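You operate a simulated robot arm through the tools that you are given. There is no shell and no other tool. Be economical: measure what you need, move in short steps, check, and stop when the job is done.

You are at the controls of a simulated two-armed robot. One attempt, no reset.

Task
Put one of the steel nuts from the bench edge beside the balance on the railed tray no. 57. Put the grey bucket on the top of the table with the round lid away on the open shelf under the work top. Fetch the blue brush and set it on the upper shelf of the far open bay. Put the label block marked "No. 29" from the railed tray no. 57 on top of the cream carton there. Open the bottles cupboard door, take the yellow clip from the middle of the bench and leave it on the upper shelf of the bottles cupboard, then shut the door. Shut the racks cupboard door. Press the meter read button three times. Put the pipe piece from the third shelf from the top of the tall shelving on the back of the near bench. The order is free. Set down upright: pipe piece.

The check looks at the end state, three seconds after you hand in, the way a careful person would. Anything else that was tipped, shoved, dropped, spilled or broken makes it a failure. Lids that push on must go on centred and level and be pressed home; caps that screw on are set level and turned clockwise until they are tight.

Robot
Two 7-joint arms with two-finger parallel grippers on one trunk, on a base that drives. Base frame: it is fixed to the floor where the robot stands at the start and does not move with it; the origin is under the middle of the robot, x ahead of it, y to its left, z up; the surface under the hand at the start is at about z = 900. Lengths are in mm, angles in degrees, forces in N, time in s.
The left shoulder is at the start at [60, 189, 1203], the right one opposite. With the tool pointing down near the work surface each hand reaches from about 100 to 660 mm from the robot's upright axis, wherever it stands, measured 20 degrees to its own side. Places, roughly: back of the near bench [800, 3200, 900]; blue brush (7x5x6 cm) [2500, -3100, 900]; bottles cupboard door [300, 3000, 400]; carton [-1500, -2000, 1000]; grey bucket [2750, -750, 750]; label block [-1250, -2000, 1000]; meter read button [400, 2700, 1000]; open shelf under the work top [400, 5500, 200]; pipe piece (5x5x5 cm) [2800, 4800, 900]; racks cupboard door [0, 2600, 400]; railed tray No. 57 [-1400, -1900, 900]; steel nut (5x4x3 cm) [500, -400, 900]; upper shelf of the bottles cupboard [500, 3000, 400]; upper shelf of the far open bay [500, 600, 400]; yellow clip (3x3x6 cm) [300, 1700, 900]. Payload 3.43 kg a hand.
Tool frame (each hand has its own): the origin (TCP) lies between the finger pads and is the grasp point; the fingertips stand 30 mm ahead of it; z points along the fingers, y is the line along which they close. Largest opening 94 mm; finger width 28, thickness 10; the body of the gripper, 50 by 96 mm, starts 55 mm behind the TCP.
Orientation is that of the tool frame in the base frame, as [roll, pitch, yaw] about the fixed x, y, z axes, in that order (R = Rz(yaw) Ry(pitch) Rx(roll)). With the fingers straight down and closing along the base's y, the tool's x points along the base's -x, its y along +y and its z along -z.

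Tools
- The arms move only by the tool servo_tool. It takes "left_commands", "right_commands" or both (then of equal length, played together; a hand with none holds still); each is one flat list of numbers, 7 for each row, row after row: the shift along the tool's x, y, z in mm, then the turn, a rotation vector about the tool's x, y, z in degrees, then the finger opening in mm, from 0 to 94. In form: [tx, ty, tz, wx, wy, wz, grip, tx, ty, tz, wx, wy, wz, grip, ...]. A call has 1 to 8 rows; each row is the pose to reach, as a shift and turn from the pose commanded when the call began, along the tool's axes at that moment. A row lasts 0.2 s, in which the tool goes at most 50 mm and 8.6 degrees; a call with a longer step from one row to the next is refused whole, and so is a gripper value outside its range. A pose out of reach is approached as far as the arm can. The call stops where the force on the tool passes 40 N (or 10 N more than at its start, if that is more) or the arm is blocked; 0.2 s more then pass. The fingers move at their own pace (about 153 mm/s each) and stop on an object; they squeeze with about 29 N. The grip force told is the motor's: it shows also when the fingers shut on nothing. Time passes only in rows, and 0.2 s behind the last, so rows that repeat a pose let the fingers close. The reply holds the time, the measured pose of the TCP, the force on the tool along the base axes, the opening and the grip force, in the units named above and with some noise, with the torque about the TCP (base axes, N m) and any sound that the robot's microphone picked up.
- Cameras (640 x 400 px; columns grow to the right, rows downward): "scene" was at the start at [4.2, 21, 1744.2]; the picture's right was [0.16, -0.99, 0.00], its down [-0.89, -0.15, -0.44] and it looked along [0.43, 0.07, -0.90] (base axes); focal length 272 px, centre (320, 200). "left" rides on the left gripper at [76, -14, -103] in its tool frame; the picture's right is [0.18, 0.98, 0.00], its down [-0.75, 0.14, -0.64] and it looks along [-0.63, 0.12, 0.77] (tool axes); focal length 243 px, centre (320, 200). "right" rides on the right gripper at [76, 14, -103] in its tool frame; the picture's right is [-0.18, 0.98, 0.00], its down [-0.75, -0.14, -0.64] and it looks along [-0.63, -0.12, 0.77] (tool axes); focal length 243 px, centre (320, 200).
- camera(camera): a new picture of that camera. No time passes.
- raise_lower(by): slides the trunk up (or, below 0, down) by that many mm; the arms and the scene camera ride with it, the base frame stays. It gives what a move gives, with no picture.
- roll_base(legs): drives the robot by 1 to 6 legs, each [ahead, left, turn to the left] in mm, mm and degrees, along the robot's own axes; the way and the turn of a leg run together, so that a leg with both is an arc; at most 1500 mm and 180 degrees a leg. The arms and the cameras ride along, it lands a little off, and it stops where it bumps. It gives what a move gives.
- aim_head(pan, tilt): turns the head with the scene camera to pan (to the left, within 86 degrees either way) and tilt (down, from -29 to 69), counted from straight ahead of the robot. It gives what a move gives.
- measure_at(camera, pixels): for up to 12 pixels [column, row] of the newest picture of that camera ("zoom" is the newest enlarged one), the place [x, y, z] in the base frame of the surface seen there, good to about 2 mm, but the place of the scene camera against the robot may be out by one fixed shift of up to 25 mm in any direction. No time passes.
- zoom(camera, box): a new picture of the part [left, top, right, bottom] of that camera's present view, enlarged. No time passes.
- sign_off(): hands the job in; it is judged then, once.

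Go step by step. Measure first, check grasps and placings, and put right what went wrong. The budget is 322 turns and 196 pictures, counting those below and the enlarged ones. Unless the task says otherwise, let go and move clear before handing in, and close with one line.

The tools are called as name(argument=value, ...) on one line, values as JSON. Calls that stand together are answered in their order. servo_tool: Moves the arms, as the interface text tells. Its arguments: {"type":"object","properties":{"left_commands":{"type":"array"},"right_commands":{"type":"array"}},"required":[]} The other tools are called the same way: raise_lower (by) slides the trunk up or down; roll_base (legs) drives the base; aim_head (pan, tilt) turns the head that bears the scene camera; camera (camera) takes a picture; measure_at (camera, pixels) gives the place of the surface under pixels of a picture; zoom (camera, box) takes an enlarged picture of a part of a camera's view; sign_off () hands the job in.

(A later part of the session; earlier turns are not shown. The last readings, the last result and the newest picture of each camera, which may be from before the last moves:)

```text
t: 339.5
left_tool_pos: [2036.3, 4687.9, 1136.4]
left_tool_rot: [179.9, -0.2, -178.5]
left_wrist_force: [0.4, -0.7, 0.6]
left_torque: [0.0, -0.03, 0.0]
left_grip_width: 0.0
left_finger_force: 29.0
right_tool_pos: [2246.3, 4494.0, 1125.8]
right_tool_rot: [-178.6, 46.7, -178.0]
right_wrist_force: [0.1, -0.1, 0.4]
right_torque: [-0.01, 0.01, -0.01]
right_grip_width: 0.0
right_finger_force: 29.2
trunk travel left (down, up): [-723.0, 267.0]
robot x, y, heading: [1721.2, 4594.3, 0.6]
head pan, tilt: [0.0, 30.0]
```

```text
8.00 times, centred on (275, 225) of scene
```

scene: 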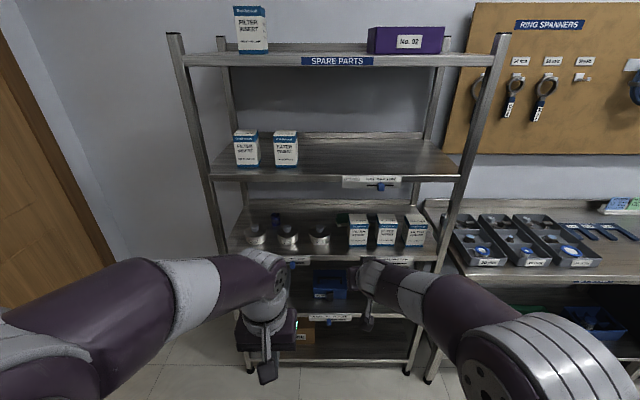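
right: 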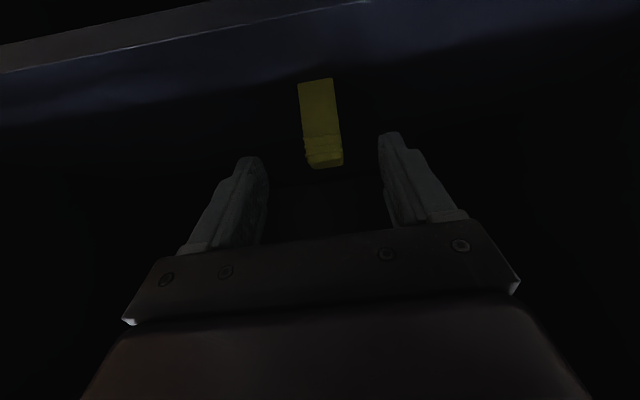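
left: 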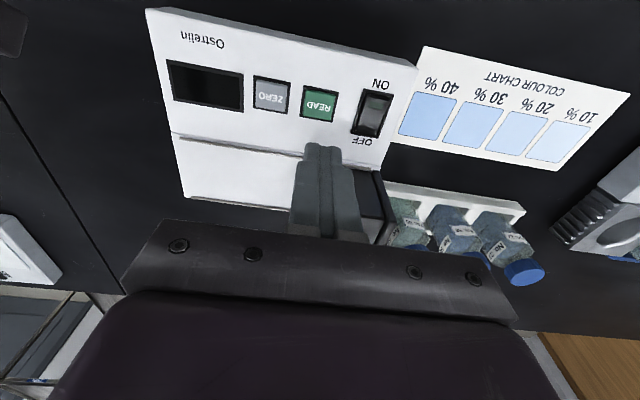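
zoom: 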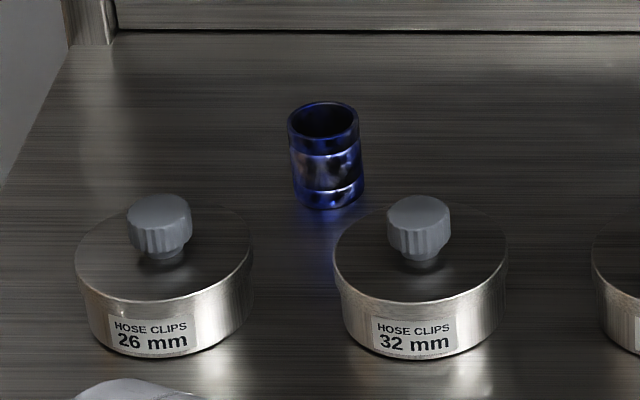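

Room enough (wall at y 5800). Lowering 115, shifting left 325 and opening the fingers.

raise_lower(by=-105)

roll_base(legs=[[0, 325, 0], [300, 0, 0]])

servo_tool(right_commands=[0, 0, 0, 0, 0, 0, 70, 0, 0, 0, 0, 0, 0, 70])

camera(camera="right")

camera(camera="scene")

```text
t: 340.9
left_tool_pos: [2035.3, 4687.6, 1032.8]
left_tool_rot: [179.9, -0.2, -178.4]
left_wrist_force: [0.5, 0.8, 0.1]
left_torque: [0.01, -0.01, -0.06]
left_grip_width: 0.0
left_finger_force: 29.1
right_tool_pos: [2245.9, 4493.1, 1020.7]
right_tool_rot: [-178.6, 46.7, -177.9]
right_wrist_force: [-0.5, -0.4, -0.5]
right_torque: [-0.02, -0.02, 0.0]
right_grip_width: 0.0
right_finger_force: 29.7
trunk travel left (down, up): [-618.0, 372.0]
robot x, y, heading: [1723.1, 4595.5, 0.5]
head pan, tilt: [0.0, 30.0]
```

```text
t: 344.6
left_tool_pos: [2322.3, 5016.4, 1032.0]
left_tool_rot: [179.9, -0.2, -178.9]
left_wrist_force: [0.1, -0.8, -0.6]
left_torque: [0.06, -0.01, 0.0]
left_grip_width: 0.1
left_finger_force: 29.6
right_tool_pos: [2531.2, 4822.1, 1020.5]
right_tool_rot: [-178.7, 46.6, -178.3]
right_wrist_force: [0.7, 0.1, -0.4]
right_torque: [0.0, 0.0, 0.02]
right_grip_width: 0.2
right_finger_force: 29.1
trunk travel left (down, up): [-618.0, 372.0]
robot x, y, heading: [2004.2, 4926.9, 0.3]
head pan, tilt: [0.0, 30.0]
```

```text
t: 345.2
left_tool_pos: [2322.8, 5016.2, 1033.4]
left_tool_rot: [180.0, -0.2, -178.9]
left_wrist_force: [0.3, -0.4, 0.7]
left_torque: [0.01, -0.02, 0.0]
left_grip_width: 0.2
left_finger_force: 29.2
right_tool_pos: [2530.3, 4821.0, 1020.4]
right_tool_rot: [-178.6, 46.6, -178.3]
right_wrist_force: [-0.3, 0.6, 0.3]
right_torque: [0.0, -0.02, 0.02]
right_grip_width: 70.1
right_finger_force: 0.1
trunk travel left (down, up): [-618.0, 372.0]
robot x, y, heading: [2007.6, 4927.6, 0.4]
head pan, tilt: [0.0, 30.0]
```

```text
89 pictures are left
```

right: 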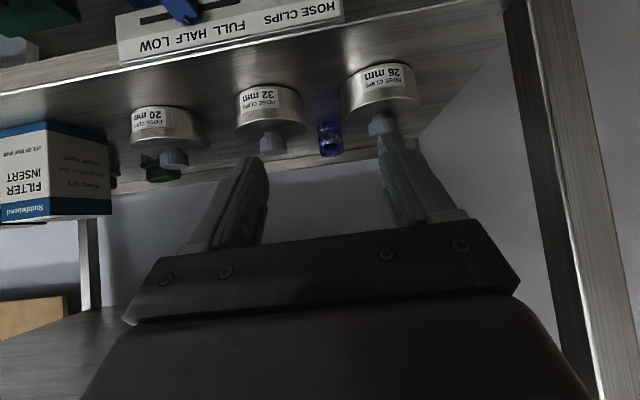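

```text
88 pictures are left
```

scene: 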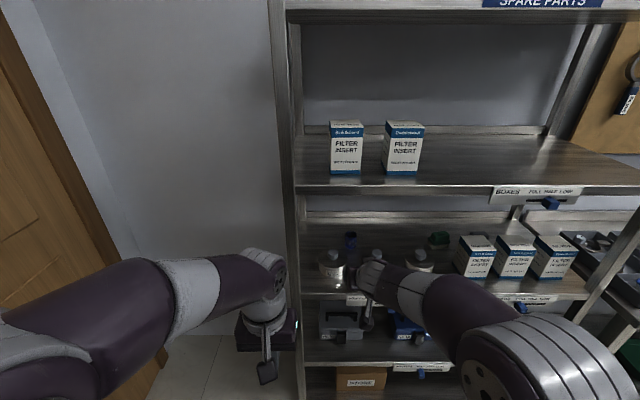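

Pipe at (330,138) in the right camera. Measuring it and the knobs; also pulling the left hand back from the post.

measure_at(camera="right", pixels=[[330, 138], [322, 130], [340, 130], [330, 125], [330, 152], [268, 145], [378, 125], [300, 90], [345, 95]])

servo_tool(left_commands=[35, 25, 0, 0, 0, 0, 0, 70, 50, 0, 0, 0, 0, 0, 105, 75, 0, 0, 0, 0, 0])

```text
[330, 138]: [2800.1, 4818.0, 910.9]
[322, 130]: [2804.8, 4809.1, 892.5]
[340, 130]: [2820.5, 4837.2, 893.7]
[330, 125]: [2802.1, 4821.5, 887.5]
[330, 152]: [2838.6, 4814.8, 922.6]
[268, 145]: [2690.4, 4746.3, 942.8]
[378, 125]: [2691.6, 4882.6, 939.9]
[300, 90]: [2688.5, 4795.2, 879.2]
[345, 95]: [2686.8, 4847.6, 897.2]
```

```text
t: 346.0
left_tool_pos: [2227.1, 5083.1, 1022.3]
left_tool_rot: [179.8, -0.3, -178.9]
left_wrist_force: [-0.2, 0.3, 0.3]
left_torque: [0.0, -0.03, 0.05]
left_grip_width: 0.1
left_finger_force: 29.2
left hand out of reach, approached as far as the arm can: row 3
right_tool_pos: [2528.8, 4821.4, 1020.1]
right_tool_rot: [-178.6, 46.8, -178.3]
right_wrist_force: [-0.1, -0.4, 0.0]
right_torque: [0.03, 0.01, 0.0]
right_grip_width: 70.1
right_finger_force: 0.1
trunk travel left (down, up): [-618.0, 372.0]
robot x, y, heading: [2009.3, 4927.3, -0.0]
head pan, tilt: [0.0, 30.0]
```

Pipe centre (2820,4819), z 879–927. Driving in 205, with the hand above the tins.

roll_base(legs=[[205, 0, 0]])

camera(camera="right")

```text
t: 347.6
left_tool_pos: [2435.9, 5080.6, 1023.9]
left_tool_rot: [179.9, -0.3, -179.6]
left_wrist_force: [-0.2, 0.5, 0.0]
left_torque: [-0.01, 0.01, 0.02]
left_grip_width: 0.0
left_finger_force: 29.6
right_tool_pos: [2735.1, 4815.6, 1020.8]
right_tool_rot: [-178.6, 46.5, -179.0]
right_wrist_force: [-0.2, 0.6, -0.1]
right_torque: [-0.01, 0.01, -0.02]
right_grip_width: 70.2
right_finger_force: 0.0
trunk travel left (down, up): [-618.0, 372.0]
robot x, y, heading: [2211.6, 4926.6, -0.6]
head pan, tilt: [0.0, 30.0]
```

```text
87 pictures are left
```

right: 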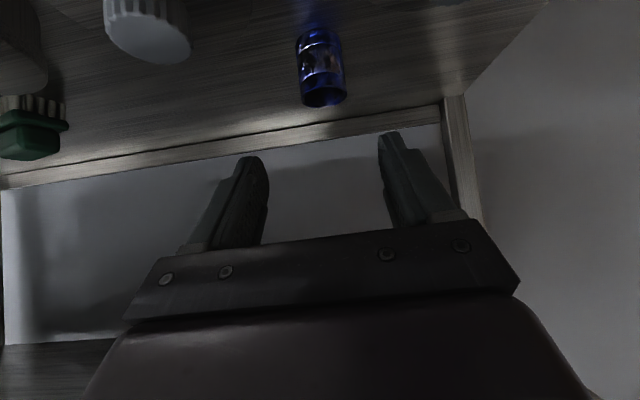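

Aligned. Moving in along the tool to the pipe and closing.

servo_tool(right_commands=[6, 1, 35, 0, 0, 0, 70, 12, 2, 70, 0, 0, 0, 70, 19, 3, 105, 0, 0, 0, 70, 24.8, 3, 132, 0, 0, 0, 70, 24.8, 3, 132, 0, 0, 0, 70])

camera(camera="right")

```text
t: 348.8
left_tool_pos: [2434.8, 5080.1, 1022.6]
left_tool_rot: [179.8, -0.2, -179.6]
left_wrist_force: [-0.1, 0.3, 0.3]
left_torque: [0.01, -0.01, 0.01]
left_grip_width: 0.0
left_finger_force: 29.0
right_tool_pos: [2811.4, 4817.0, 912.3]
right_tool_rot: [-178.6, 46.8, -179.0]
right_wrist_force: [-0.6, -0.1, -0.1]
right_torque: [0.01, 0.0, -0.04]
right_grip_width: 70.2
right_finger_force: 0.1
trunk travel left (down, up): [-618.0, 372.0]
robot x, y, heading: [2213.1, 4927.8, -0.3]
head pan, tilt: [0.0, 30.0]
```

```text
86 pictures are left
```

right: 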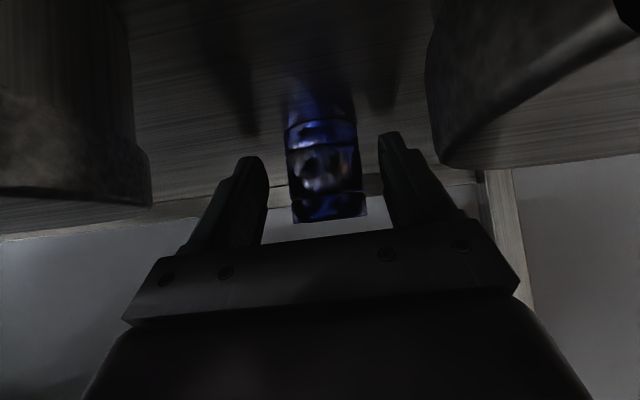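

The pipe is between the fingers. Closing.

servo_tool(right_commands=[0, 0, 0, 0, 0, 0, 20, 0, 0, 0, 0, 0, 0, 20, 0, 0, 0, 0, 0, 0, 20])

raise_lower(by=90)

camera(camera="right")

```text
t: 349.6
left_tool_pos: [2436.4, 5080.8, 1023.7]
left_tool_rot: [179.9, -0.4, -179.5]
left_wrist_force: [0.3, 0.0, 0.5]
left_torque: [0.0, 0.03, 0.0]
left_grip_width: 0.0
left_finger_force: 29.1
right_tool_pos: [2812.6, 4816.0, 912.4]
right_tool_rot: [-178.6, 46.8, -179.0]
right_wrist_force: [0.3, 0.3, 1.2]
right_torque: [-0.05, -0.03, -0.02]
right_grip_width: 45.4
right_finger_force: 28.5
trunk travel left (down, up): [-618.0, 372.0]
robot x, y, heading: [2213.4, 4926.3, -0.3]
head pan, tilt: [0.0, 30.0]
```

```text
t: 350.9
left_tool_pos: [2437.9, 5080.2, 1110.6]
left_tool_rot: [179.9, -0.3, -179.6]
left_wrist_force: [-0.6, 0.2, 0.2]
left_torque: [-0.01, 0.02, -0.01]
left_grip_width: 0.1
left_finger_force: 29.0
right_tool_pos: [2793.0, 4813.4, 961.2]
right_tool_rot: [-177.4, 42.4, -178.1]
right_wrist_force: [-0.3, -0.1, -1.7]
right_torque: [0.04, 0.02, -0.02]
right_grip_width: 45.1
right_finger_force: 29.1
trunk travel left (down, up): [-708.0, 282.0]
robot x, y, heading: [2211.1, 4928.3, -0.4]
head pan, tilt: [0.0, 30.0]
```

```text
85 pictures are left
```

right: 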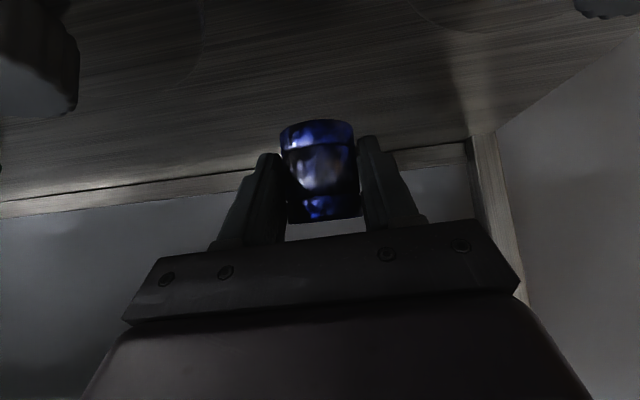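

The hand rose only 49 of 90 mm, so the forearm is against the upper shelf edge. Lowering the trunk 50 at once.

raise_lower(by=-45)

camera(camera="scene")

```text
t: 351.8
left_tool_pos: [2436.5, 5080.5, 1069.8]
left_tool_rot: [179.9, -0.4, -179.6]
left_wrist_force: [-0.1, 0.4, -0.2]
left_torque: [-0.05, -0.01, -0.01]
left_grip_width: 0.0
left_finger_force: 28.9
right_tool_pos: [2814.1, 4815.3, 960.0]
right_tool_rot: [-178.5, 46.9, -179.0]
right_wrist_force: [-0.6, -0.2, -0.5]
right_torque: [0.0, 0.0, 0.02]
right_grip_width: 45.2
right_finger_force: 28.8
trunk travel left (down, up): [-663.0, 327.0]
robot x, y, heading: [2214.7, 4927.6, -0.6]
head pan, tilt: [0.0, 30.0]
```

```text
84 pictures are left
```

scene: 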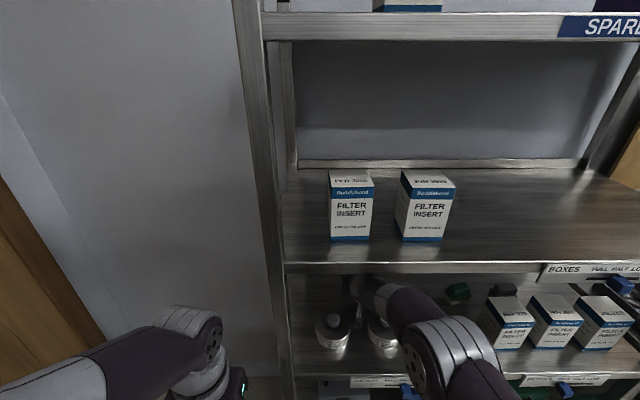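

Boxes above still stand. Before pulling out between the tins, I'll measure the tin tops with the right camera and scene.

zoom(camera="scene", box=[290, 270, 430, 370])

measure_at(camera="zoom", pixels=[[200, 265], [150, 265], [240, 280], [200, 300], [210, 200], [400, 300], [390, 265]])

camera(camera="right")

```text
4.00 times, centred on (360, 320) of scene
```

zoom: 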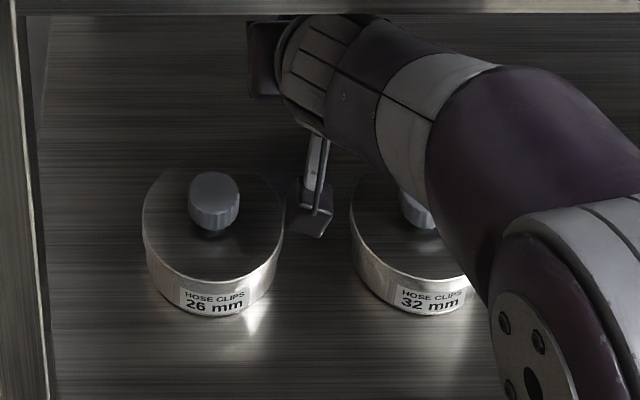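

```text
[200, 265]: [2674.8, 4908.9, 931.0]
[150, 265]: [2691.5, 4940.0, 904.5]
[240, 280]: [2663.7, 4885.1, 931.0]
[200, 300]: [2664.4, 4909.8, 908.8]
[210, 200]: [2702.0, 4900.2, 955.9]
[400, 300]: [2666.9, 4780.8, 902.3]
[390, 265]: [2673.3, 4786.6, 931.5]
```

```text
82 pictures are left
```

right: 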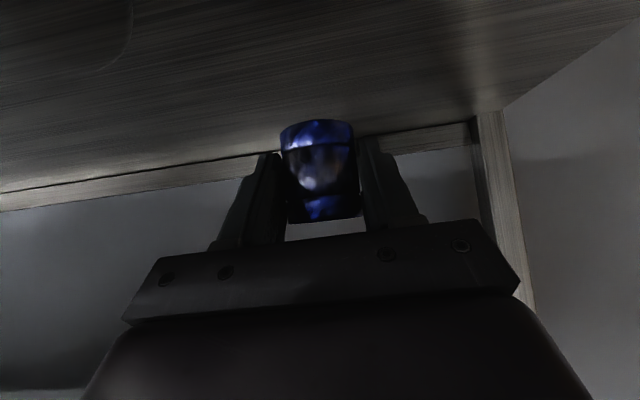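

Tin tops are at 922, the pipe bottom at ≈927 and centred between them. Backing straight out slowly.

roll_base(legs=[[-100, 0, 0]])

raise_lower(by=25)

roll_base(legs=[[-350, 0, 0]])

camera(camera="scene")

camera(camera="right")

```text
t: 352.9
left_tool_pos: [2340.9, 5080.6, 1069.1]
left_tool_rot: [179.9, -0.2, -179.6]
left_wrist_force: [0.0, -0.5, -1.0]
left_torque: [-0.01, -0.01, -0.04]
left_grip_width: 0.0
left_finger_force: 29.0
right_tool_pos: [2716.6, 4816.3, 957.5]
right_tool_rot: [-178.5, 46.7, -179.1]
right_wrist_force: [0.1, 0.1, -0.5]
right_torque: [-0.01, 0.04, -0.04]
right_grip_width: 45.6
right_finger_force: 29.2
trunk travel left (down, up): [-663.0, 327.0]
robot x, y, heading: [2118.5, 4928.4, -0.4]
head pan, tilt: [0.0, 30.0]
```

```text
t: 353.6
left_tool_pos: [2341.6, 5080.3, 1093.9]
left_tool_rot: [179.9, -0.3, -179.5]
left_wrist_force: [-0.3, -0.3, 0.2]
left_torque: [0.0, 0.04, 0.0]
left_grip_width: 0.0
left_finger_force: 28.8
right_tool_pos: [2717.7, 4816.0, 981.5]
right_tool_rot: [-178.7, 46.6, -179.1]
right_wrist_force: [0.1, -0.1, -1.3]
right_torque: [0.03, 0.0, 0.03]
right_grip_width: 45.2
right_finger_force: 28.7
trunk travel left (down, up): [-688.0, 302.0]
robot x, y, heading: [2114.4, 4927.7, -0.5]
head pan, tilt: [0.0, 30.0]
```

```text
t: 355.9
left_tool_pos: [1992.7, 5083.3, 1094.1]
left_tool_rot: [179.9, -0.3, -179.5]
left_wrist_force: [0.0, -0.3, -0.3]
left_torque: [0.01, -0.01, 0.03]
left_grip_width: 0.1
left_finger_force: 28.9
right_tool_pos: [2369.7, 4819.7, 982.5]
right_tool_rot: [-178.6, 46.7, -179.0]
right_wrist_force: [0.1, 0.0, -1.6]
right_torque: [-0.02, 0.01, 0.02]
right_grip_width: 44.9
right_finger_force: 28.6
trunk travel left (down, up): [-688.0, 302.0]
robot x, y, heading: [1767.4, 4929.8, -0.5]
head pan, tilt: [0.0, 30.0]
```

```text
81 pictures are left
```

scene: 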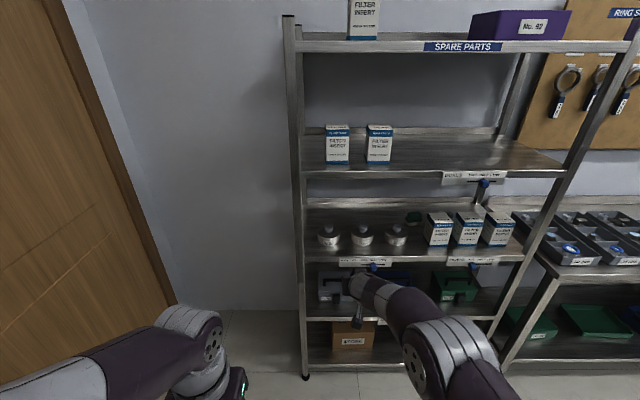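

```text
80 pictures are left
```

right: 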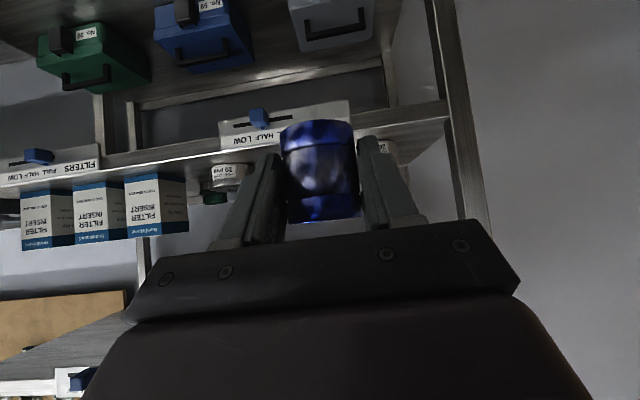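

Pipe is held and the shelf is undisturbed. Turning round to face -x and going to the bench's back side at y≈3200.

roll_base(legs=[[0, 0, -90], [0, 0, -90], [0, 850, 0], [0, 850, 0]])

aim_head(pan=0, tilt=40)

camera(camera="scene")

```text
t: 372.1
left_tool_pos: [1600.2, 3068.7, 1093.4]
left_tool_rot: [180.0, -0.3, 3.8]
left_wrist_force: [0.7, 0.3, 0.4]
left_torque: [-0.01, 0.0, 0.02]
left_grip_width: 0.3
left_finger_force: 28.9
right_tool_pos: [1209.9, 3310.5, 982.5]
right_tool_rot: [-178.7, 46.7, 4.4]
right_wrist_force: [0.0, -1.2, -0.9]
right_torque: [-0.03, 0.01, -0.01]
right_grip_width: 45.0
right_finger_force: 28.8
trunk travel left (down, up): [-688.0, 302.0]
robot x, y, heading: [1814.1, 3233.2, -176.9]
head pan, tilt: [0.0, 30.0]
```

```text
t: 372.8
left_tool_pos: [1600.3, 3068.6, 1094.4]
left_tool_rot: [-180.0, -0.2, 3.8]
left_wrist_force: [-0.3, 0.2, 0.3]
left_torque: [-0.05, -0.03, 0.0]
left_grip_width: 0.1
left_finger_force: 29.0
right_tool_pos: [1210.6, 3310.8, 982.7]
right_tool_rot: [-178.6, 46.6, 4.3]
right_wrist_force: [0.1, 0.0, -0.9]
right_torque: [0.02, 0.0, 0.0]
right_grip_width: 45.3
right_finger_force: 29.2
trunk travel left (down, up): [-688.0, 302.0]
robot x, y, heading: [1811.4, 3234.3, -177.4]
head pan, tilt: [0.0, 40.0]
```

```text
79 pictures are left
```

scene: 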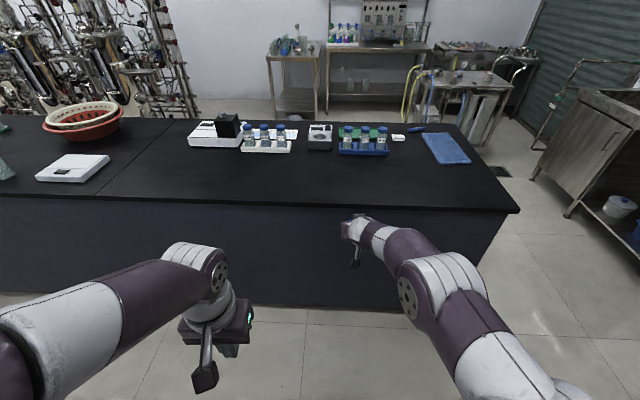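

The bench's back strip is clear. Measuring the edge and free area.

measure_at(camera="scene", pixels=[[320, 203], [350, 190], [300, 180], [350, 155], [265, 150], [330, 205], [500, 210], [360, 170]])

```text
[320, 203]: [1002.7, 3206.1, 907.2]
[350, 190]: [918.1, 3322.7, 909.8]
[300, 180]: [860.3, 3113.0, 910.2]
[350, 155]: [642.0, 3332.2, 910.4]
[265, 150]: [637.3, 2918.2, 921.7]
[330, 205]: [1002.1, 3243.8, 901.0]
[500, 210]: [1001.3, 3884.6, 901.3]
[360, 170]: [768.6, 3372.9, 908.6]
```

Edge at x≈1005. Driving forward 325 puts the pipe at ≈(885,3296).

roll_base(legs=[[325, 0, 0]])

camera(camera="right")

measure_at(camera="right", pixels=[[320, 60], [250, 100], [400, 90], [320, 130]])

```text
t: 375.0
left_tool_pos: [1267.7, 3049.1, 1093.6]
left_tool_rot: [179.9, -0.5, 4.1]
left_wrist_force: [-0.2, 1.3, -0.8]
left_torque: [0.0, 0.0, 0.01]
left_grip_width: 0.0
left_finger_force: 28.8
right_tool_pos: [874.0, 3288.8, 982.7]
right_tool_rot: [-178.5, 46.6, 4.6]
right_wrist_force: [0.3, -0.7, -1.6]
right_torque: [0.04, 0.0, -0.02]
right_grip_width: 45.1
right_finger_force: 29.5
trunk travel left (down, up): [-688.0, 302.0]
robot x, y, heading: [1481.8, 3218.7, -177.1]
head pan, tilt: [0.0, 40.0]
```

```text
78 pictures are left
```

right: 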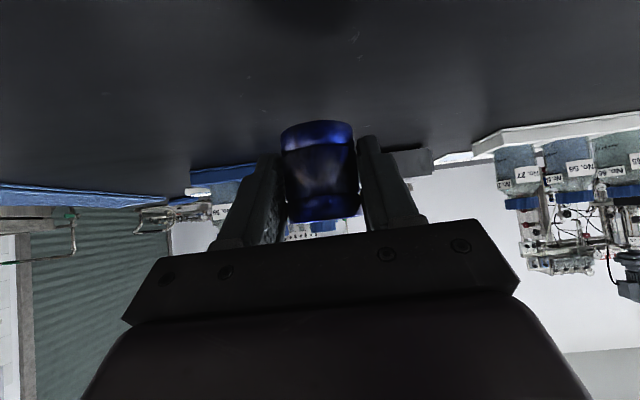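

```text
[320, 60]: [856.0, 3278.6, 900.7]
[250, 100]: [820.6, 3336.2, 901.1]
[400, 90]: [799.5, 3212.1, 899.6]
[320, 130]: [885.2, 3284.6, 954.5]
```

Bench at 900.5; TCP target 934. Lowering 44 by trunk then the last mm by arm.

raise_lower(by=-44)

servo_tool(right_commands=[1.4, 0, 1.4, 0, 0, 0, 20, 2.4, 0, 2.2, 0, 0, 0, 20])

```text
t: 375.9
left_tool_pos: [1266.5, 3048.5, 1051.0]
left_tool_rot: [179.9, -0.2, 4.1]
left_wrist_force: [0.9, 0.4, 0.0]
left_torque: [0.0, 0.0, 0.04]
left_grip_width: 0.0
left_finger_force: 28.9
right_tool_pos: [875.4, 3289.8, 938.7]
right_tool_rot: [-178.5, 46.7, 4.5]
right_wrist_force: [-0.6, -0.2, -1.2]
right_torque: [0.01, 0.0, -0.02]
right_grip_width: 45.1
right_finger_force: 28.9
trunk travel left (down, up): [-644.0, 346.0]
robot x, y, heading: [1479.5, 3216.6, -176.5]
head pan, tilt: [0.0, 40.0]
```

```text
t: 376.5
left_tool_pos: [1266.8, 3049.2, 1049.8]
left_tool_rot: [179.9, -0.3, 4.1]
left_wrist_force: [0.3, 1.1, 1.3]
left_torque: [-0.03, -0.01, 0.01]
left_grip_width: 0.0
left_finger_force: 28.8
right_tool_pos: [875.6, 3290.0, 936.0]
right_tool_rot: [-178.7, 46.6, 4.5]
right_wrist_force: [-0.4, -0.7, -2.3]
right_torque: [-0.01, 0.0, -0.02]
right_grip_width: 45.1
right_finger_force: 29.0
trunk travel left (down, up): [-644.0, 346.0]
robot x, y, heading: [1482.9, 3213.7, -176.8]
head pan, tilt: [0.0, 40.0]
```

servo_tool(right_commands=[1, 0, 0.9, 0, 0, 0, 20, 1.8, 0, 1.7, 0, 0, 0, 20])

```text
t: 377.1
left_tool_pos: [1266.5, 3049.1, 1048.8]
left_tool_rot: [179.9, -0.3, 4.1]
left_wrist_force: [1.1, 0.4, 0.2]
left_torque: [0.01, 0.0, 0.0]
left_grip_width: 0.0
left_finger_force: 29.2
right_tool_pos: [874.8, 3289.2, 933.7]
right_tool_rot: [-178.6, 46.6, 4.7]
right_wrist_force: [-0.2, -0.1, -1.4]
right_torque: [0.01, 0.0, -0.02]
right_grip_width: 45.2
right_finger_force: 29.2
trunk travel left (down, up): [-644.0, 346.0]
robot x, y, heading: [1482.1, 3220.3, -176.4]
head pan, tilt: [0.0, 40.0]
```

servo_tool(right_commands=[0.7, 0, 0.7, 0, 0, 0, 20, 1.4, 0, 1.3, 0, 0, 0, 20])

```text
t: 377.7
left_tool_pos: [1267.5, 3047.9, 1049.3]
left_tool_rot: [179.9, -0.3, 4.2]
left_wrist_force: [-0.7, -0.4, -0.3]
left_torque: [0.0, 0.0, 0.01]
left_grip_width: 0.0
left_finger_force: 29.0
right_tool_pos: [875.2, 3288.7, 933.2]
right_tool_rot: [-178.7, 46.9, 4.7]
right_wrist_force: [1.2, -0.4, 3.5]
right_torque: [0.12, -0.03, -0.01]
right_grip_width: 44.8
right_finger_force: 28.9
trunk travel left (down, up): [-644.0, 346.0]
robot x, y, heading: [1479.4, 3216.1, -176.6]
head pan, tilt: [0.0, 40.0]
```

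Contact is starting (3.5 N). Opening and withdrawing along the tool axis.

servo_tool(right_commands=[0, 0, 0, 0, 0, 0, 70, 0, 0, 0, 0, 0, 0, 70, 0, 0, -25, 0, 0, 0, 70, 0, 0, -65, 0, 0, 0, 70])

camera(camera="right")

```text
t: 378.7
left_tool_pos: [1268.2, 3049.5, 1048.6]
left_tool_rot: [179.9, -0.1, 4.3]
left_wrist_force: [-0.4, -1.4, 0.5]
left_torque: [0.0, -0.03, -0.01]
left_grip_width: 0.0
left_finger_force: 29.2
right_tool_pos: [924.9, 3292.6, 977.1]
right_tool_rot: [-178.6, 46.7, 4.6]
right_wrist_force: [0.8, 0.0, 0.8]
right_torque: [0.0, 0.01, 0.02]
right_grip_width: 70.0
right_finger_force: 0.1
trunk travel left (down, up): [-644.0, 346.0]
robot x, y, heading: [1481.1, 3213.4, -176.7]
head pan, tilt: [0.0, 40.0]
```

```text
77 pictures are left
```

right: 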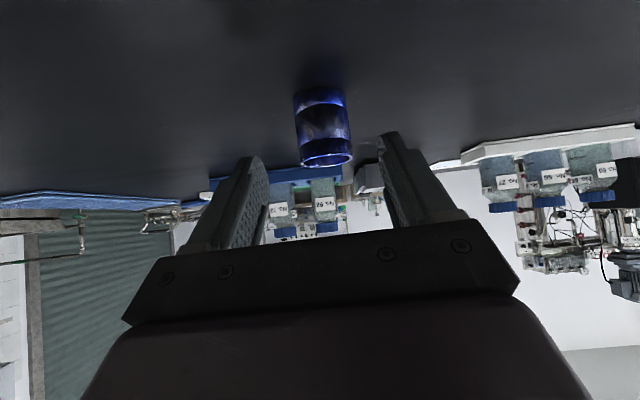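

Pipe stands upright. Now the bucket: back off, turn to face -y and look along the far lane.

roll_base(legs=[[-250, 0, 0], [0, 0, 86.6]])

aim_head(pan=10, tilt=25)

camera(camera="scene")

measure_at(camera="scene", pixels=[[250, 250], [280, 220], [300, 200], [350, 200], [200, 300], [320, 180], [400, 180]])

```text
t: 384.2
left_tool_pos: [1882.8, 3009.1, 1050.2]
left_tool_rot: [179.9, -0.3, 91.8]
left_wrist_force: [-0.2, -0.1, 0.0]
left_torque: [0.02, 0.03, -0.02]
left_grip_width: 0.0
left_finger_force: 28.9
right_tool_pos: [1625.0, 2677.2, 975.1]
right_tool_rot: [-178.6, 46.7, 92.2]
right_wrist_force: [-0.2, -0.6, -0.3]
right_torque: [-0.01, 0.01, 0.0]
right_grip_width: 69.7
right_finger_force: 0.1
trunk travel left (down, up): [-644.0, 346.0]
robot x, y, heading: [1723.6, 3229.7, -89.2]
head pan, tilt: [0.0, 40.0]
```

```text
t: 385.0
left_tool_pos: [1884.4, 3010.5, 1049.8]
left_tool_rot: [180.0, -0.3, 91.7]
left_wrist_force: [-1.1, 1.0, 0.0]
left_torque: [-0.01, -0.02, -0.02]
left_grip_width: 0.0
left_finger_force: 29.1
right_tool_pos: [1625.5, 2676.8, 976.1]
right_tool_rot: [-178.6, 46.7, 92.2]
right_wrist_force: [0.2, 0.7, 0.0]
right_torque: [-0.04, -0.02, 0.0]
right_grip_width: 70.0
right_finger_force: 0.0
trunk travel left (down, up): [-644.0, 346.0]
robot x, y, heading: [1726.1, 3227.3, -89.0]
head pan, tilt: [10.0, 25.0]
```

```text
76 pictures are left
```

scene: 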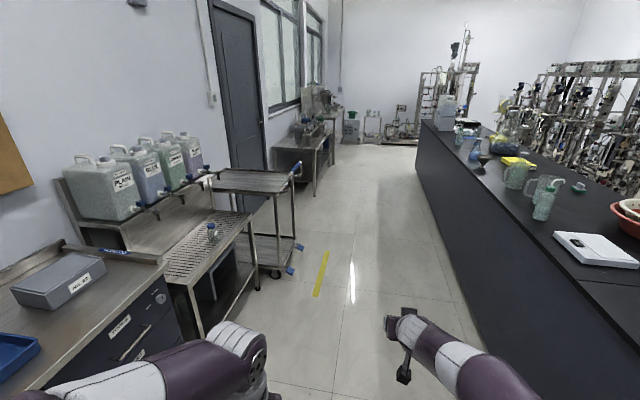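

```text
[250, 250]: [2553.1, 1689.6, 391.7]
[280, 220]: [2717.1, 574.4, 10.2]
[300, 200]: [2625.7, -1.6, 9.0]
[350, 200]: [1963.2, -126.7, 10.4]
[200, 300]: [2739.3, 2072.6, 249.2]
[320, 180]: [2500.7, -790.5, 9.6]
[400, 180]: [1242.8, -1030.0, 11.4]
```

The lane is clear at x≈1700. Driving down it.

roll_base(legs=[[1450, 0, -1], [1450, 0, 0]])

aim_head(pan=35, tilt=30)

camera(camera="scene")

```text
t: 399.0
left_tool_pos: [1891.3, 108.1, 1049.4]
left_tool_rot: [179.9, -0.3, 91.2]
left_wrist_force: [-0.1, 0.0, 0.8]
left_torque: [0.01, 0.0, 0.03]
left_grip_width: 0.0
left_finger_force: 29.3
right_tool_pos: [1629.4, -222.8, 977.7]
right_tool_rot: [-178.6, 46.6, 91.7]
right_wrist_force: [0.4, 0.3, -0.2]
right_torque: [0.0, 0.02, -0.03]
right_grip_width: 69.9
right_finger_force: 0.1
trunk travel left (down, up): [-644.0, 346.0]
robot x, y, heading: [1732.5, 330.8, -89.6]
head pan, tilt: [10.0, 25.0]
```

```text
t: 399.9
left_tool_pos: [1890.6, 107.9, 1049.2]
left_tool_rot: [180.0, -0.3, 91.2]
left_wrist_force: [0.9, -0.1, -0.2]
left_torque: [0.0, -0.02, 0.01]
left_grip_width: 0.0
left_finger_force: 29.1
right_tool_pos: [1629.1, -222.9, 975.7]
right_tool_rot: [-178.7, 46.7, 91.5]
right_wrist_force: [0.8, -0.9, 0.0]
right_torque: [0.0, 0.01, -0.02]
right_grip_width: 70.1
right_finger_force: 0.1
trunk travel left (down, up): [-644.0, 346.0]
robot x, y, heading: [1734.8, 330.5, -89.8]
head pan, tilt: [35.0, 30.0]
```

```text
75 pictures are left
```

scene: 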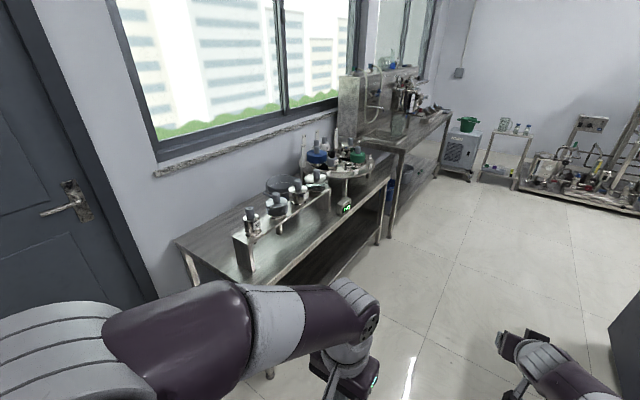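

The bench table with flasks is ahead-left. Driving to y≈-700 and facing it.

roll_base(legs=[[1050, 0, 0], [0, 0, 90]])

aim_head(pan=0, tilt=35)

camera(camera="scene")

```text
t: 409.1
left_tool_pos: [1955.9, -568.9, 1048.9]
left_tool_rot: [179.9, -0.2, -179.8]
left_wrist_force: [-0.8, 0.3, -0.1]
left_torque: [0.0, 0.0, 0.0]
left_grip_width: 0.3
left_finger_force: 29.3
right_tool_pos: [2281.7, -836.9, 976.2]
right_tool_rot: [-178.6, 46.7, -179.3]
right_wrist_force: [0.0, -0.3, -0.3]
right_torque: [-0.01, 0.01, -0.04]
right_grip_width: 70.1
right_finger_force: 0.0
trunk travel left (down, up): [-644.0, 346.0]
robot x, y, heading: [1733.1, -726.2, -0.8]
head pan, tilt: [35.0, 30.0]
```

```text
t: 410.1
left_tool_pos: [1954.4, -568.5, 1050.1]
left_tool_rot: [179.8, -0.2, -179.8]
left_wrist_force: [1.2, -0.3, 0.8]
left_torque: [0.02, -0.01, 0.0]
left_grip_width: 0.0
left_finger_force: 28.8
right_tool_pos: [2281.5, -836.6, 976.3]
right_tool_rot: [-178.6, 46.6, -179.3]
right_wrist_force: [-0.1, 0.1, -0.5]
right_torque: [-0.03, -0.01, -0.01]
right_grip_width: 70.1
right_finger_force: 0.1
trunk travel left (down, up): [-644.0, 346.0]
robot x, y, heading: [1731.4, -724.0, -1.1]
head pan, tilt: [0.0, 35.0]
```

```text
74 pictures are left
```

scene: 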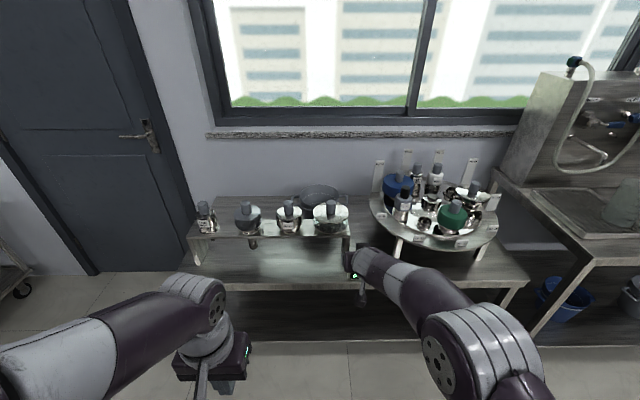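

Something round and grey at (320,197) behind the rack. Zooming.

zoom(camera="scene", box=[180, 160, 380, 290])

zoom(camera="scene", box=[350, 140, 520, 250])

measure_at(camera="scene", pixels=[[320, 190], [320, 200], [300, 195], [340, 195], [270, 270], [320, 235], [290, 215], [395, 185], [230, 200], [320, 250]])

```text
3.08 times, centred on (280, 225) of scene
```

zoom: 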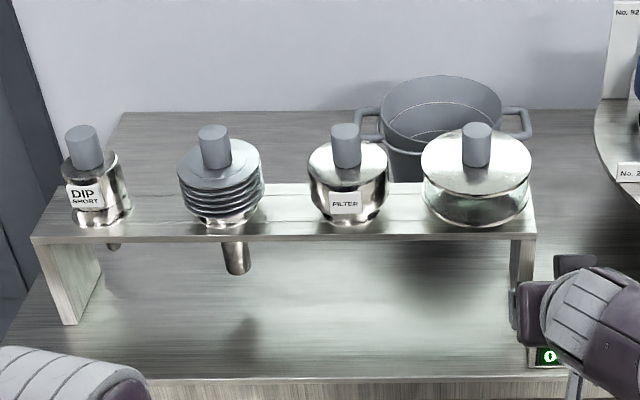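

```text
3.64 times, centred on (435, 195) of scene
```

zoom: 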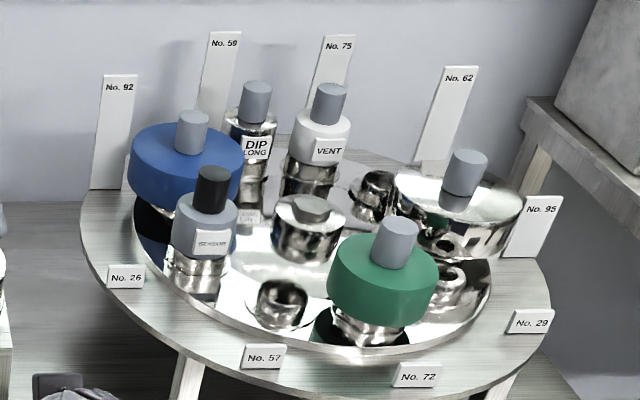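

```text
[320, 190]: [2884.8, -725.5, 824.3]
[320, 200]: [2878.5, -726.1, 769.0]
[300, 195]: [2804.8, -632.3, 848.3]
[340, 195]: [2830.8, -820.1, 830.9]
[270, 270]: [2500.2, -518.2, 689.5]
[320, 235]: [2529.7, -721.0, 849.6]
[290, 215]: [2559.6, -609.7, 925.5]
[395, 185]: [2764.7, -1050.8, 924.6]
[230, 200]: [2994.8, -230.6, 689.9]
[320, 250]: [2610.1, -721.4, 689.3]
```

The grey bucket (two-handled pot) stands behind the rack at about (2830,-725), rim z≈840. I'll use both hands on its two side handles from above, so first return the right tool to vertical.

servo_tool(right_commands=[7.6, 0, -22.6, 0, 8, 0, 70, 15, 0, -45, 0, 16, 0, 70, 23, 0, -68, 0, 24, 0, 70, 30.5, 0, -90, 0, 32, 0, 70, 38, 0, -113, 0, 40, 0, 70, 45.7, 0, -135.7, 0, 46.6, 0, 70])

raise_lower(by=200)

camera(camera="scene")

```text
t: 411.5
left_tool_pos: [1956.8, -570.3, 1049.6]
left_tool_rot: [179.9, -0.3, -179.8]
left_wrist_force: [0.7, -0.3, 1.3]
left_torque: [-0.02, 0.02, 0.01]
left_grip_width: 0.4
left_finger_force: 29.3
right_tool_pos: [2159.3, -833.2, 1033.2]
right_tool_rot: [-179.0, 1.4, 179.7]
right_wrist_force: [-1.1, 0.2, 0.1]
right_torque: [0.04, 0.03, -0.01]
right_grip_width: 69.7
right_finger_force: 0.1
right hand out of reach, approached as far as the arm can: row 6
trunk travel left (down, up): [-644.0, 346.0]
robot x, y, heading: [1730.0, -722.8, -0.7]
head pan, tilt: [0.0, 35.0]
```

```text
t: 413.7
left_tool_pos: [1956.0, -569.9, 1250.6]
left_tool_rot: [179.9, -0.3, -179.8]
left_wrist_force: [0.3, -0.1, 0.4]
left_torque: [0.07, 0.02, -0.01]
left_grip_width: 0.0
left_finger_force: 28.7
right_tool_pos: [2159.1, -833.2, 1234.1]
right_tool_rot: [-179.0, 1.7, 179.7]
right_wrist_force: [0.4, 0.2, -0.8]
right_torque: [0.02, 0.0, -0.01]
right_grip_width: 69.8
right_finger_force: 0.1
trunk travel left (down, up): [-844.0, 146.0]
robot x, y, heading: [1732.3, -721.1, -0.7]
head pan, tilt: [0.0, 35.0]
```

```text
71 pictures are left
```

scene: 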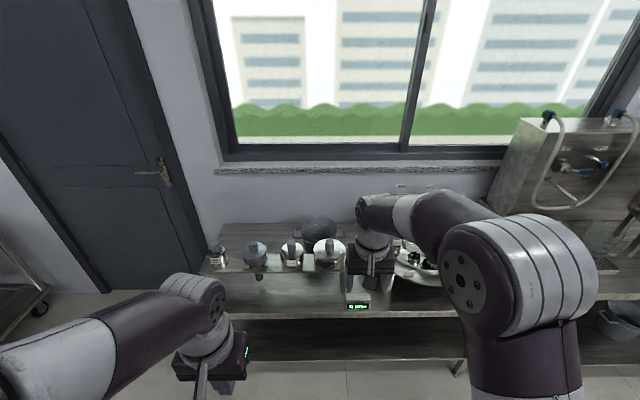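

Zooming in on the bucket to find the handle coordinates.

zoom(camera="scene", box=[270, 200, 370, 280])

measure_at(camera="zoom", pixels=[[180, 160], [205, 135], [160, 190], [185, 215], [460, 190], [475, 215], [320, 105], [320, 190], [250, 220], [330, 140], [440, 130], [230, 120]])

```text
5.00 times, centred on (320, 240) of scene
```

zoom: 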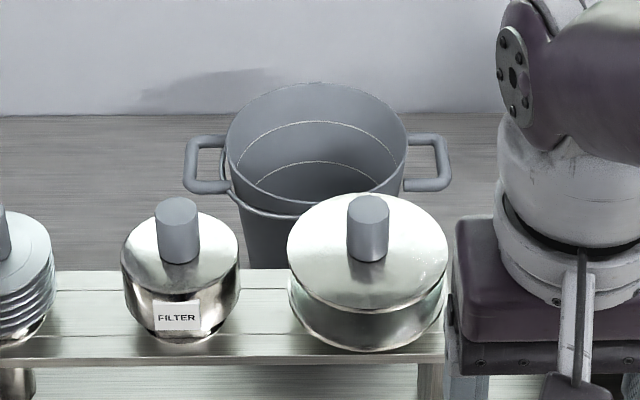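

```text
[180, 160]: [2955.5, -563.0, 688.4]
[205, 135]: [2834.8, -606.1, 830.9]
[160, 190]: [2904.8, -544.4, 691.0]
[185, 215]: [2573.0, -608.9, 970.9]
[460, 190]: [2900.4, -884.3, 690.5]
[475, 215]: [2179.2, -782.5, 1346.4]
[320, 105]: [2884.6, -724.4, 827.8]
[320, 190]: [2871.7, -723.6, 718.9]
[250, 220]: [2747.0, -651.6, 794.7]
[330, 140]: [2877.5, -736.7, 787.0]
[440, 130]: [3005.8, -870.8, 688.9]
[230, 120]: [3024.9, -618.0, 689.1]
```

Measuring the loop bars more exactly.

measure_at(camera="zoom", pixels=[[189, 160], [205, 187], [207, 139], [445, 160], [426, 184], [426, 137], [190, 175], [443, 175], [240, 190], [400, 170], [320, 83], [215, 163]])

```text
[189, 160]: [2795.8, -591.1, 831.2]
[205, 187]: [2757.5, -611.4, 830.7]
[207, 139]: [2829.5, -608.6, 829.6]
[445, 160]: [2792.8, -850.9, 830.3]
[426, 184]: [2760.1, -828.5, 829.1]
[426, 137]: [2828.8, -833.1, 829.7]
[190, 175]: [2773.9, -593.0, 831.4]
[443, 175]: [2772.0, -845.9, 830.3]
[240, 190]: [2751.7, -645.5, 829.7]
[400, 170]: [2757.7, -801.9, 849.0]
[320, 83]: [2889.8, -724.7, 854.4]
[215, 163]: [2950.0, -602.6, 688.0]
```

Handle bars: left at y≈-602, right at y≈-859, both centred x≈2789, z≈820. I'll raise the trunk fully and extend both hands to 599 mm ahead, ±128 mm, about 285 below the shoulders.

raise_lower(by=146)

servo_tool(left_commands=[-31, -2, 30, 0, 0, 0, 36, -62, -4, 60, 0, 0, 0, 36, -93, -6, 90, 0, 0, 0, 36, -124, -8, 120, 0, 0, 0, 36, -155, -10, 150, 0, 0, 0, 36, -186, -12, 180, 0, 0, 0, 36, -217, -14, 210, 0, 0, 0, 36, -250, -16, 240, 0, 0, 0, 36], right_commands=[-14, -1.5, 29, 0, 0, 0, 36, -28, -3, 58, 0, 0, 0, 36, -43, -4.5, 87, 0, 0, 0, 36, -57, -6, 116, 0, 0, 0, 36, -71, -7.5, 145, 0, 0, 0, 36, -86, -9, 174, 0, 0, 0, 36, -100, -10.5, 203, 0, 0, 0, 36, -115, -12, 231, 0, 0, 0, 36])

```text
t: 415.4
left_tool_pos: [1957.0, -569.0, 1395.2]
left_tool_rot: [179.9, -0.3, -179.9]
left_wrist_force: [0.1, -0.3, 0.3]
left_torque: [-0.03, 0.01, 0.02]
left_grip_width: 0.0
left_finger_force: 29.5
right_tool_pos: [2158.1, -834.2, 1379.0]
right_tool_rot: [-179.0, 1.9, 179.7]
right_wrist_force: [-0.3, -1.0, -0.1]
right_torque: [0.0, 0.02, -0.02]
right_grip_width: 70.0
right_finger_force: 0.1
trunk travel left (down, up): [-990.0, 0.0]
robot x, y, heading: [1734.6, -725.6, -0.4]
head pan, tilt: [0.0, 35.0]
```

```text
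t: 417.2
left_tool_pos: [2209.3, -581.9, 1154.0]
left_tool_rot: [179.9, -0.5, -179.7]
left_wrist_force: [0.1, 0.8, -0.4]
left_torque: [-0.02, 0.03, 0.0]
left_grip_width: 35.9
left_finger_force: 0.0
right_tool_pos: [2285.9, -849.5, 1151.9]
right_tool_rot: [-178.9, 1.7, 179.7]
right_wrist_force: [0.6, -0.3, -0.2]
right_torque: [-0.02, -0.01, -0.03]
right_grip_width: 35.7
right_finger_force: 0.0
trunk travel left (down, up): [-990.0, 0.0]
robot x, y, heading: [1733.8, -720.1, -0.7]
head pan, tilt: [0.0, 35.0]
```

Continuing to the final hand posture.

servo_tool(left_commands=[-31, -3, 30, 0, 0, 0, 36, -62, -6, 60, 0, 0, 0, 36, -93, -9, 90, 0, 0, 0, 36, -124, -11, 121, 0, 0, 0, 36, -124, -11, 121, 0, 0, 0, 36], right_commands=[-12, 0, 30, 0, 1, 0, 36, -24, 0, 60, 0, 1.7, 0, 36, -36, 0, 90, 0, 1.7, 0, 36, -47, 0, 119, 0, 1.7, 0, 36, -47, 0, 119, 0, 1.7, 0, 36])

```text
t: 418.4
left_tool_pos: [2329.4, -594.5, 1036.1]
left_tool_rot: [179.9, -0.3, -179.8]
left_wrist_force: [-0.2, 0.0, 0.1]
left_torque: [-0.03, 0.0, 0.0]
left_grip_width: 36.0
left_finger_force: 0.1
right_tool_pos: [2331.3, -852.6, 1036.8]
right_tool_rot: [-179.0, 0.0, 179.7]
right_wrist_force: [0.3, 0.3, -0.6]
right_torque: [-0.01, 0.03, -0.03]
right_grip_width: 36.1
right_finger_force: 0.1
trunk travel left (down, up): [-990.0, 0.0]
robot x, y, heading: [1733.1, -722.0, -0.7]
head pan, tilt: [0.0, 35.0]
```

Both hands level at z 1036. Driving in 400 and looking down with the hand cameras.

roll_base(legs=[[400, -2, 0]])

camera(camera="left")

camera(camera="right")

```text
t: 420.9
left_tool_pos: [2723.5, -599.6, 1037.0]
left_tool_rot: [179.9, -0.3, -179.8]
left_wrist_force: [0.2, 0.1, -0.6]
left_torque: [0.01, 0.03, -0.02]
left_grip_width: 36.1
left_finger_force: 0.1
right_tool_pos: [2725.3, -860.3, 1038.8]
right_tool_rot: [-179.0, 0.2, 179.6]
right_wrist_force: [0.4, -0.2, -0.3]
right_torque: [0.02, -0.03, 0.02]
right_grip_width: 35.9
right_finger_force: 0.1
trunk travel left (down, up): [-990.0, 0.0]
robot x, y, heading: [2126.3, -724.0, -0.7]
head pan, tilt: [0.0, 35.0]
```

```text
69 pictures are left
```

left: 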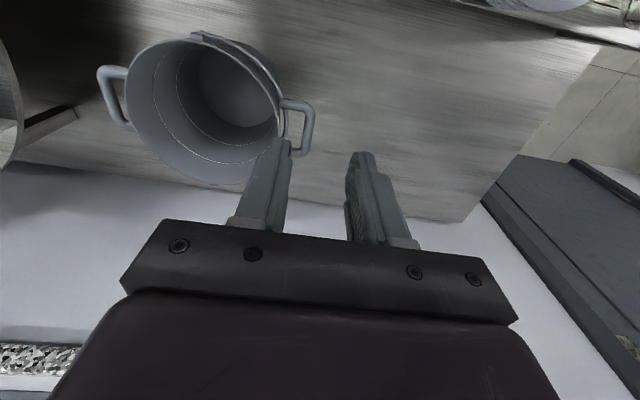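

```text
68 pictures are left
```

right: 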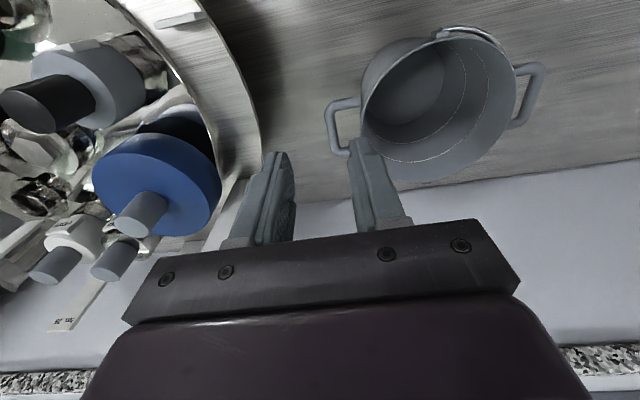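

The loops are visible: left at (300,128), right at (340,125). Measuring bars and the near carousel items.

measure_at(camera="left", pixels=[[311, 112], [310, 128], [305, 146], [296, 103], [298, 153], [278, 115], [250, 170], [200, 36]])

measure_at(camera="right", pixels=[[331, 115], [333, 128], [336, 146], [345, 102], [345, 152], [365, 120], [215, 185], [140, 215], [255, 110], [240, 160], [210, 155], [440, 33]])

```text
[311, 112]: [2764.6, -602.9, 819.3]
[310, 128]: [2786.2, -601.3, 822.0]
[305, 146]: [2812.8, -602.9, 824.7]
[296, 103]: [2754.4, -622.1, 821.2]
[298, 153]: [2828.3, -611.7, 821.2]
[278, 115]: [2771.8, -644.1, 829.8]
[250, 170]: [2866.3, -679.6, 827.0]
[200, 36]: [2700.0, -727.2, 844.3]
```

```text
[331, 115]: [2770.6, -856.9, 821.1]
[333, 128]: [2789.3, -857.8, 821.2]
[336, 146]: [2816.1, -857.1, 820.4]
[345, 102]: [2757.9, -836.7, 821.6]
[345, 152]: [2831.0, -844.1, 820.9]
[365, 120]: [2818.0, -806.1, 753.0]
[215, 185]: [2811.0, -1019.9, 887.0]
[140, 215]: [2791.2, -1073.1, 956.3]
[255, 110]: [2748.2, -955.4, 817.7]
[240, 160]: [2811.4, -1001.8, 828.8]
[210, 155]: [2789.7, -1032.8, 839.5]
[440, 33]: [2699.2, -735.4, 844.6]
```

Bars: left (2791,-602), right (2793,-857.5), top z 821. Checking the table's front edge against the base before the last 66 mm.

aim_head(pan=0, tilt=60)

camera(camera="scene")

measure_at(camera="scene", pixels=[[320, 250], [320, 275], [320, 265], [320, 230], [320, 300], [320, 350]])

```text
t: 421.8
left_tool_pos: [2724.4, -599.4, 1036.2]
left_tool_rot: [179.9, -0.3, -179.8]
left_wrist_force: [0.2, 0.0, 1.4]
left_torque: [-0.03, 0.0, 0.01]
left_grip_width: 35.8
left_finger_force: 0.1
right_tool_pos: [2726.0, -859.6, 1036.8]
right_tool_rot: [-179.0, 0.1, 179.7]
right_wrist_force: [-0.3, 0.0, -0.1]
right_torque: [0.0, 0.01, 0.01]
right_grip_width: 35.9
right_finger_force: 0.1
trunk travel left (down, up): [-990.0, 0.0]
robot x, y, heading: [2127.5, -724.3, -0.8]
head pan, tilt: [0.0, 60.0]
```

```text
67 pictures are left
```

scene: 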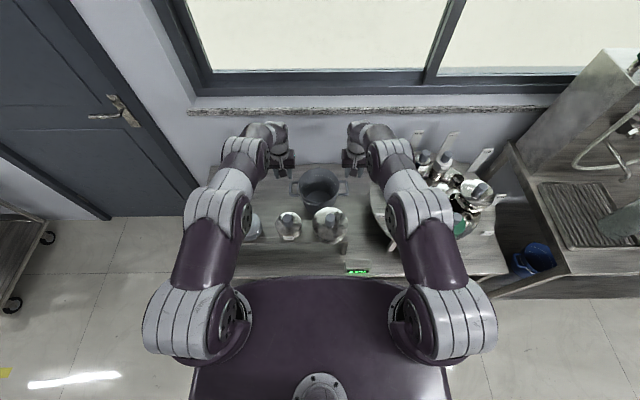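

```text
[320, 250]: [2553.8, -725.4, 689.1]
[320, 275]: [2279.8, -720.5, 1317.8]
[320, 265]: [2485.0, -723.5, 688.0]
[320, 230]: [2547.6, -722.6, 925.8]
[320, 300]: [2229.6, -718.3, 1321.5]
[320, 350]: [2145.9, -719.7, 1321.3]
```

Measuring the visible front table edge at the sides.

measure_at(camera="scene", pixels=[[258, 272], [480, 270], [500, 272], [500, 290], [470, 300], [357, 270], [240, 285]])

```text
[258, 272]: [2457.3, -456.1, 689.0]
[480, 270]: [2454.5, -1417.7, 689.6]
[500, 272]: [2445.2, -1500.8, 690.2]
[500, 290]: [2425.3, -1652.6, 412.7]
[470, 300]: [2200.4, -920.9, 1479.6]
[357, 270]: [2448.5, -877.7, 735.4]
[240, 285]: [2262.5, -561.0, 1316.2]
```

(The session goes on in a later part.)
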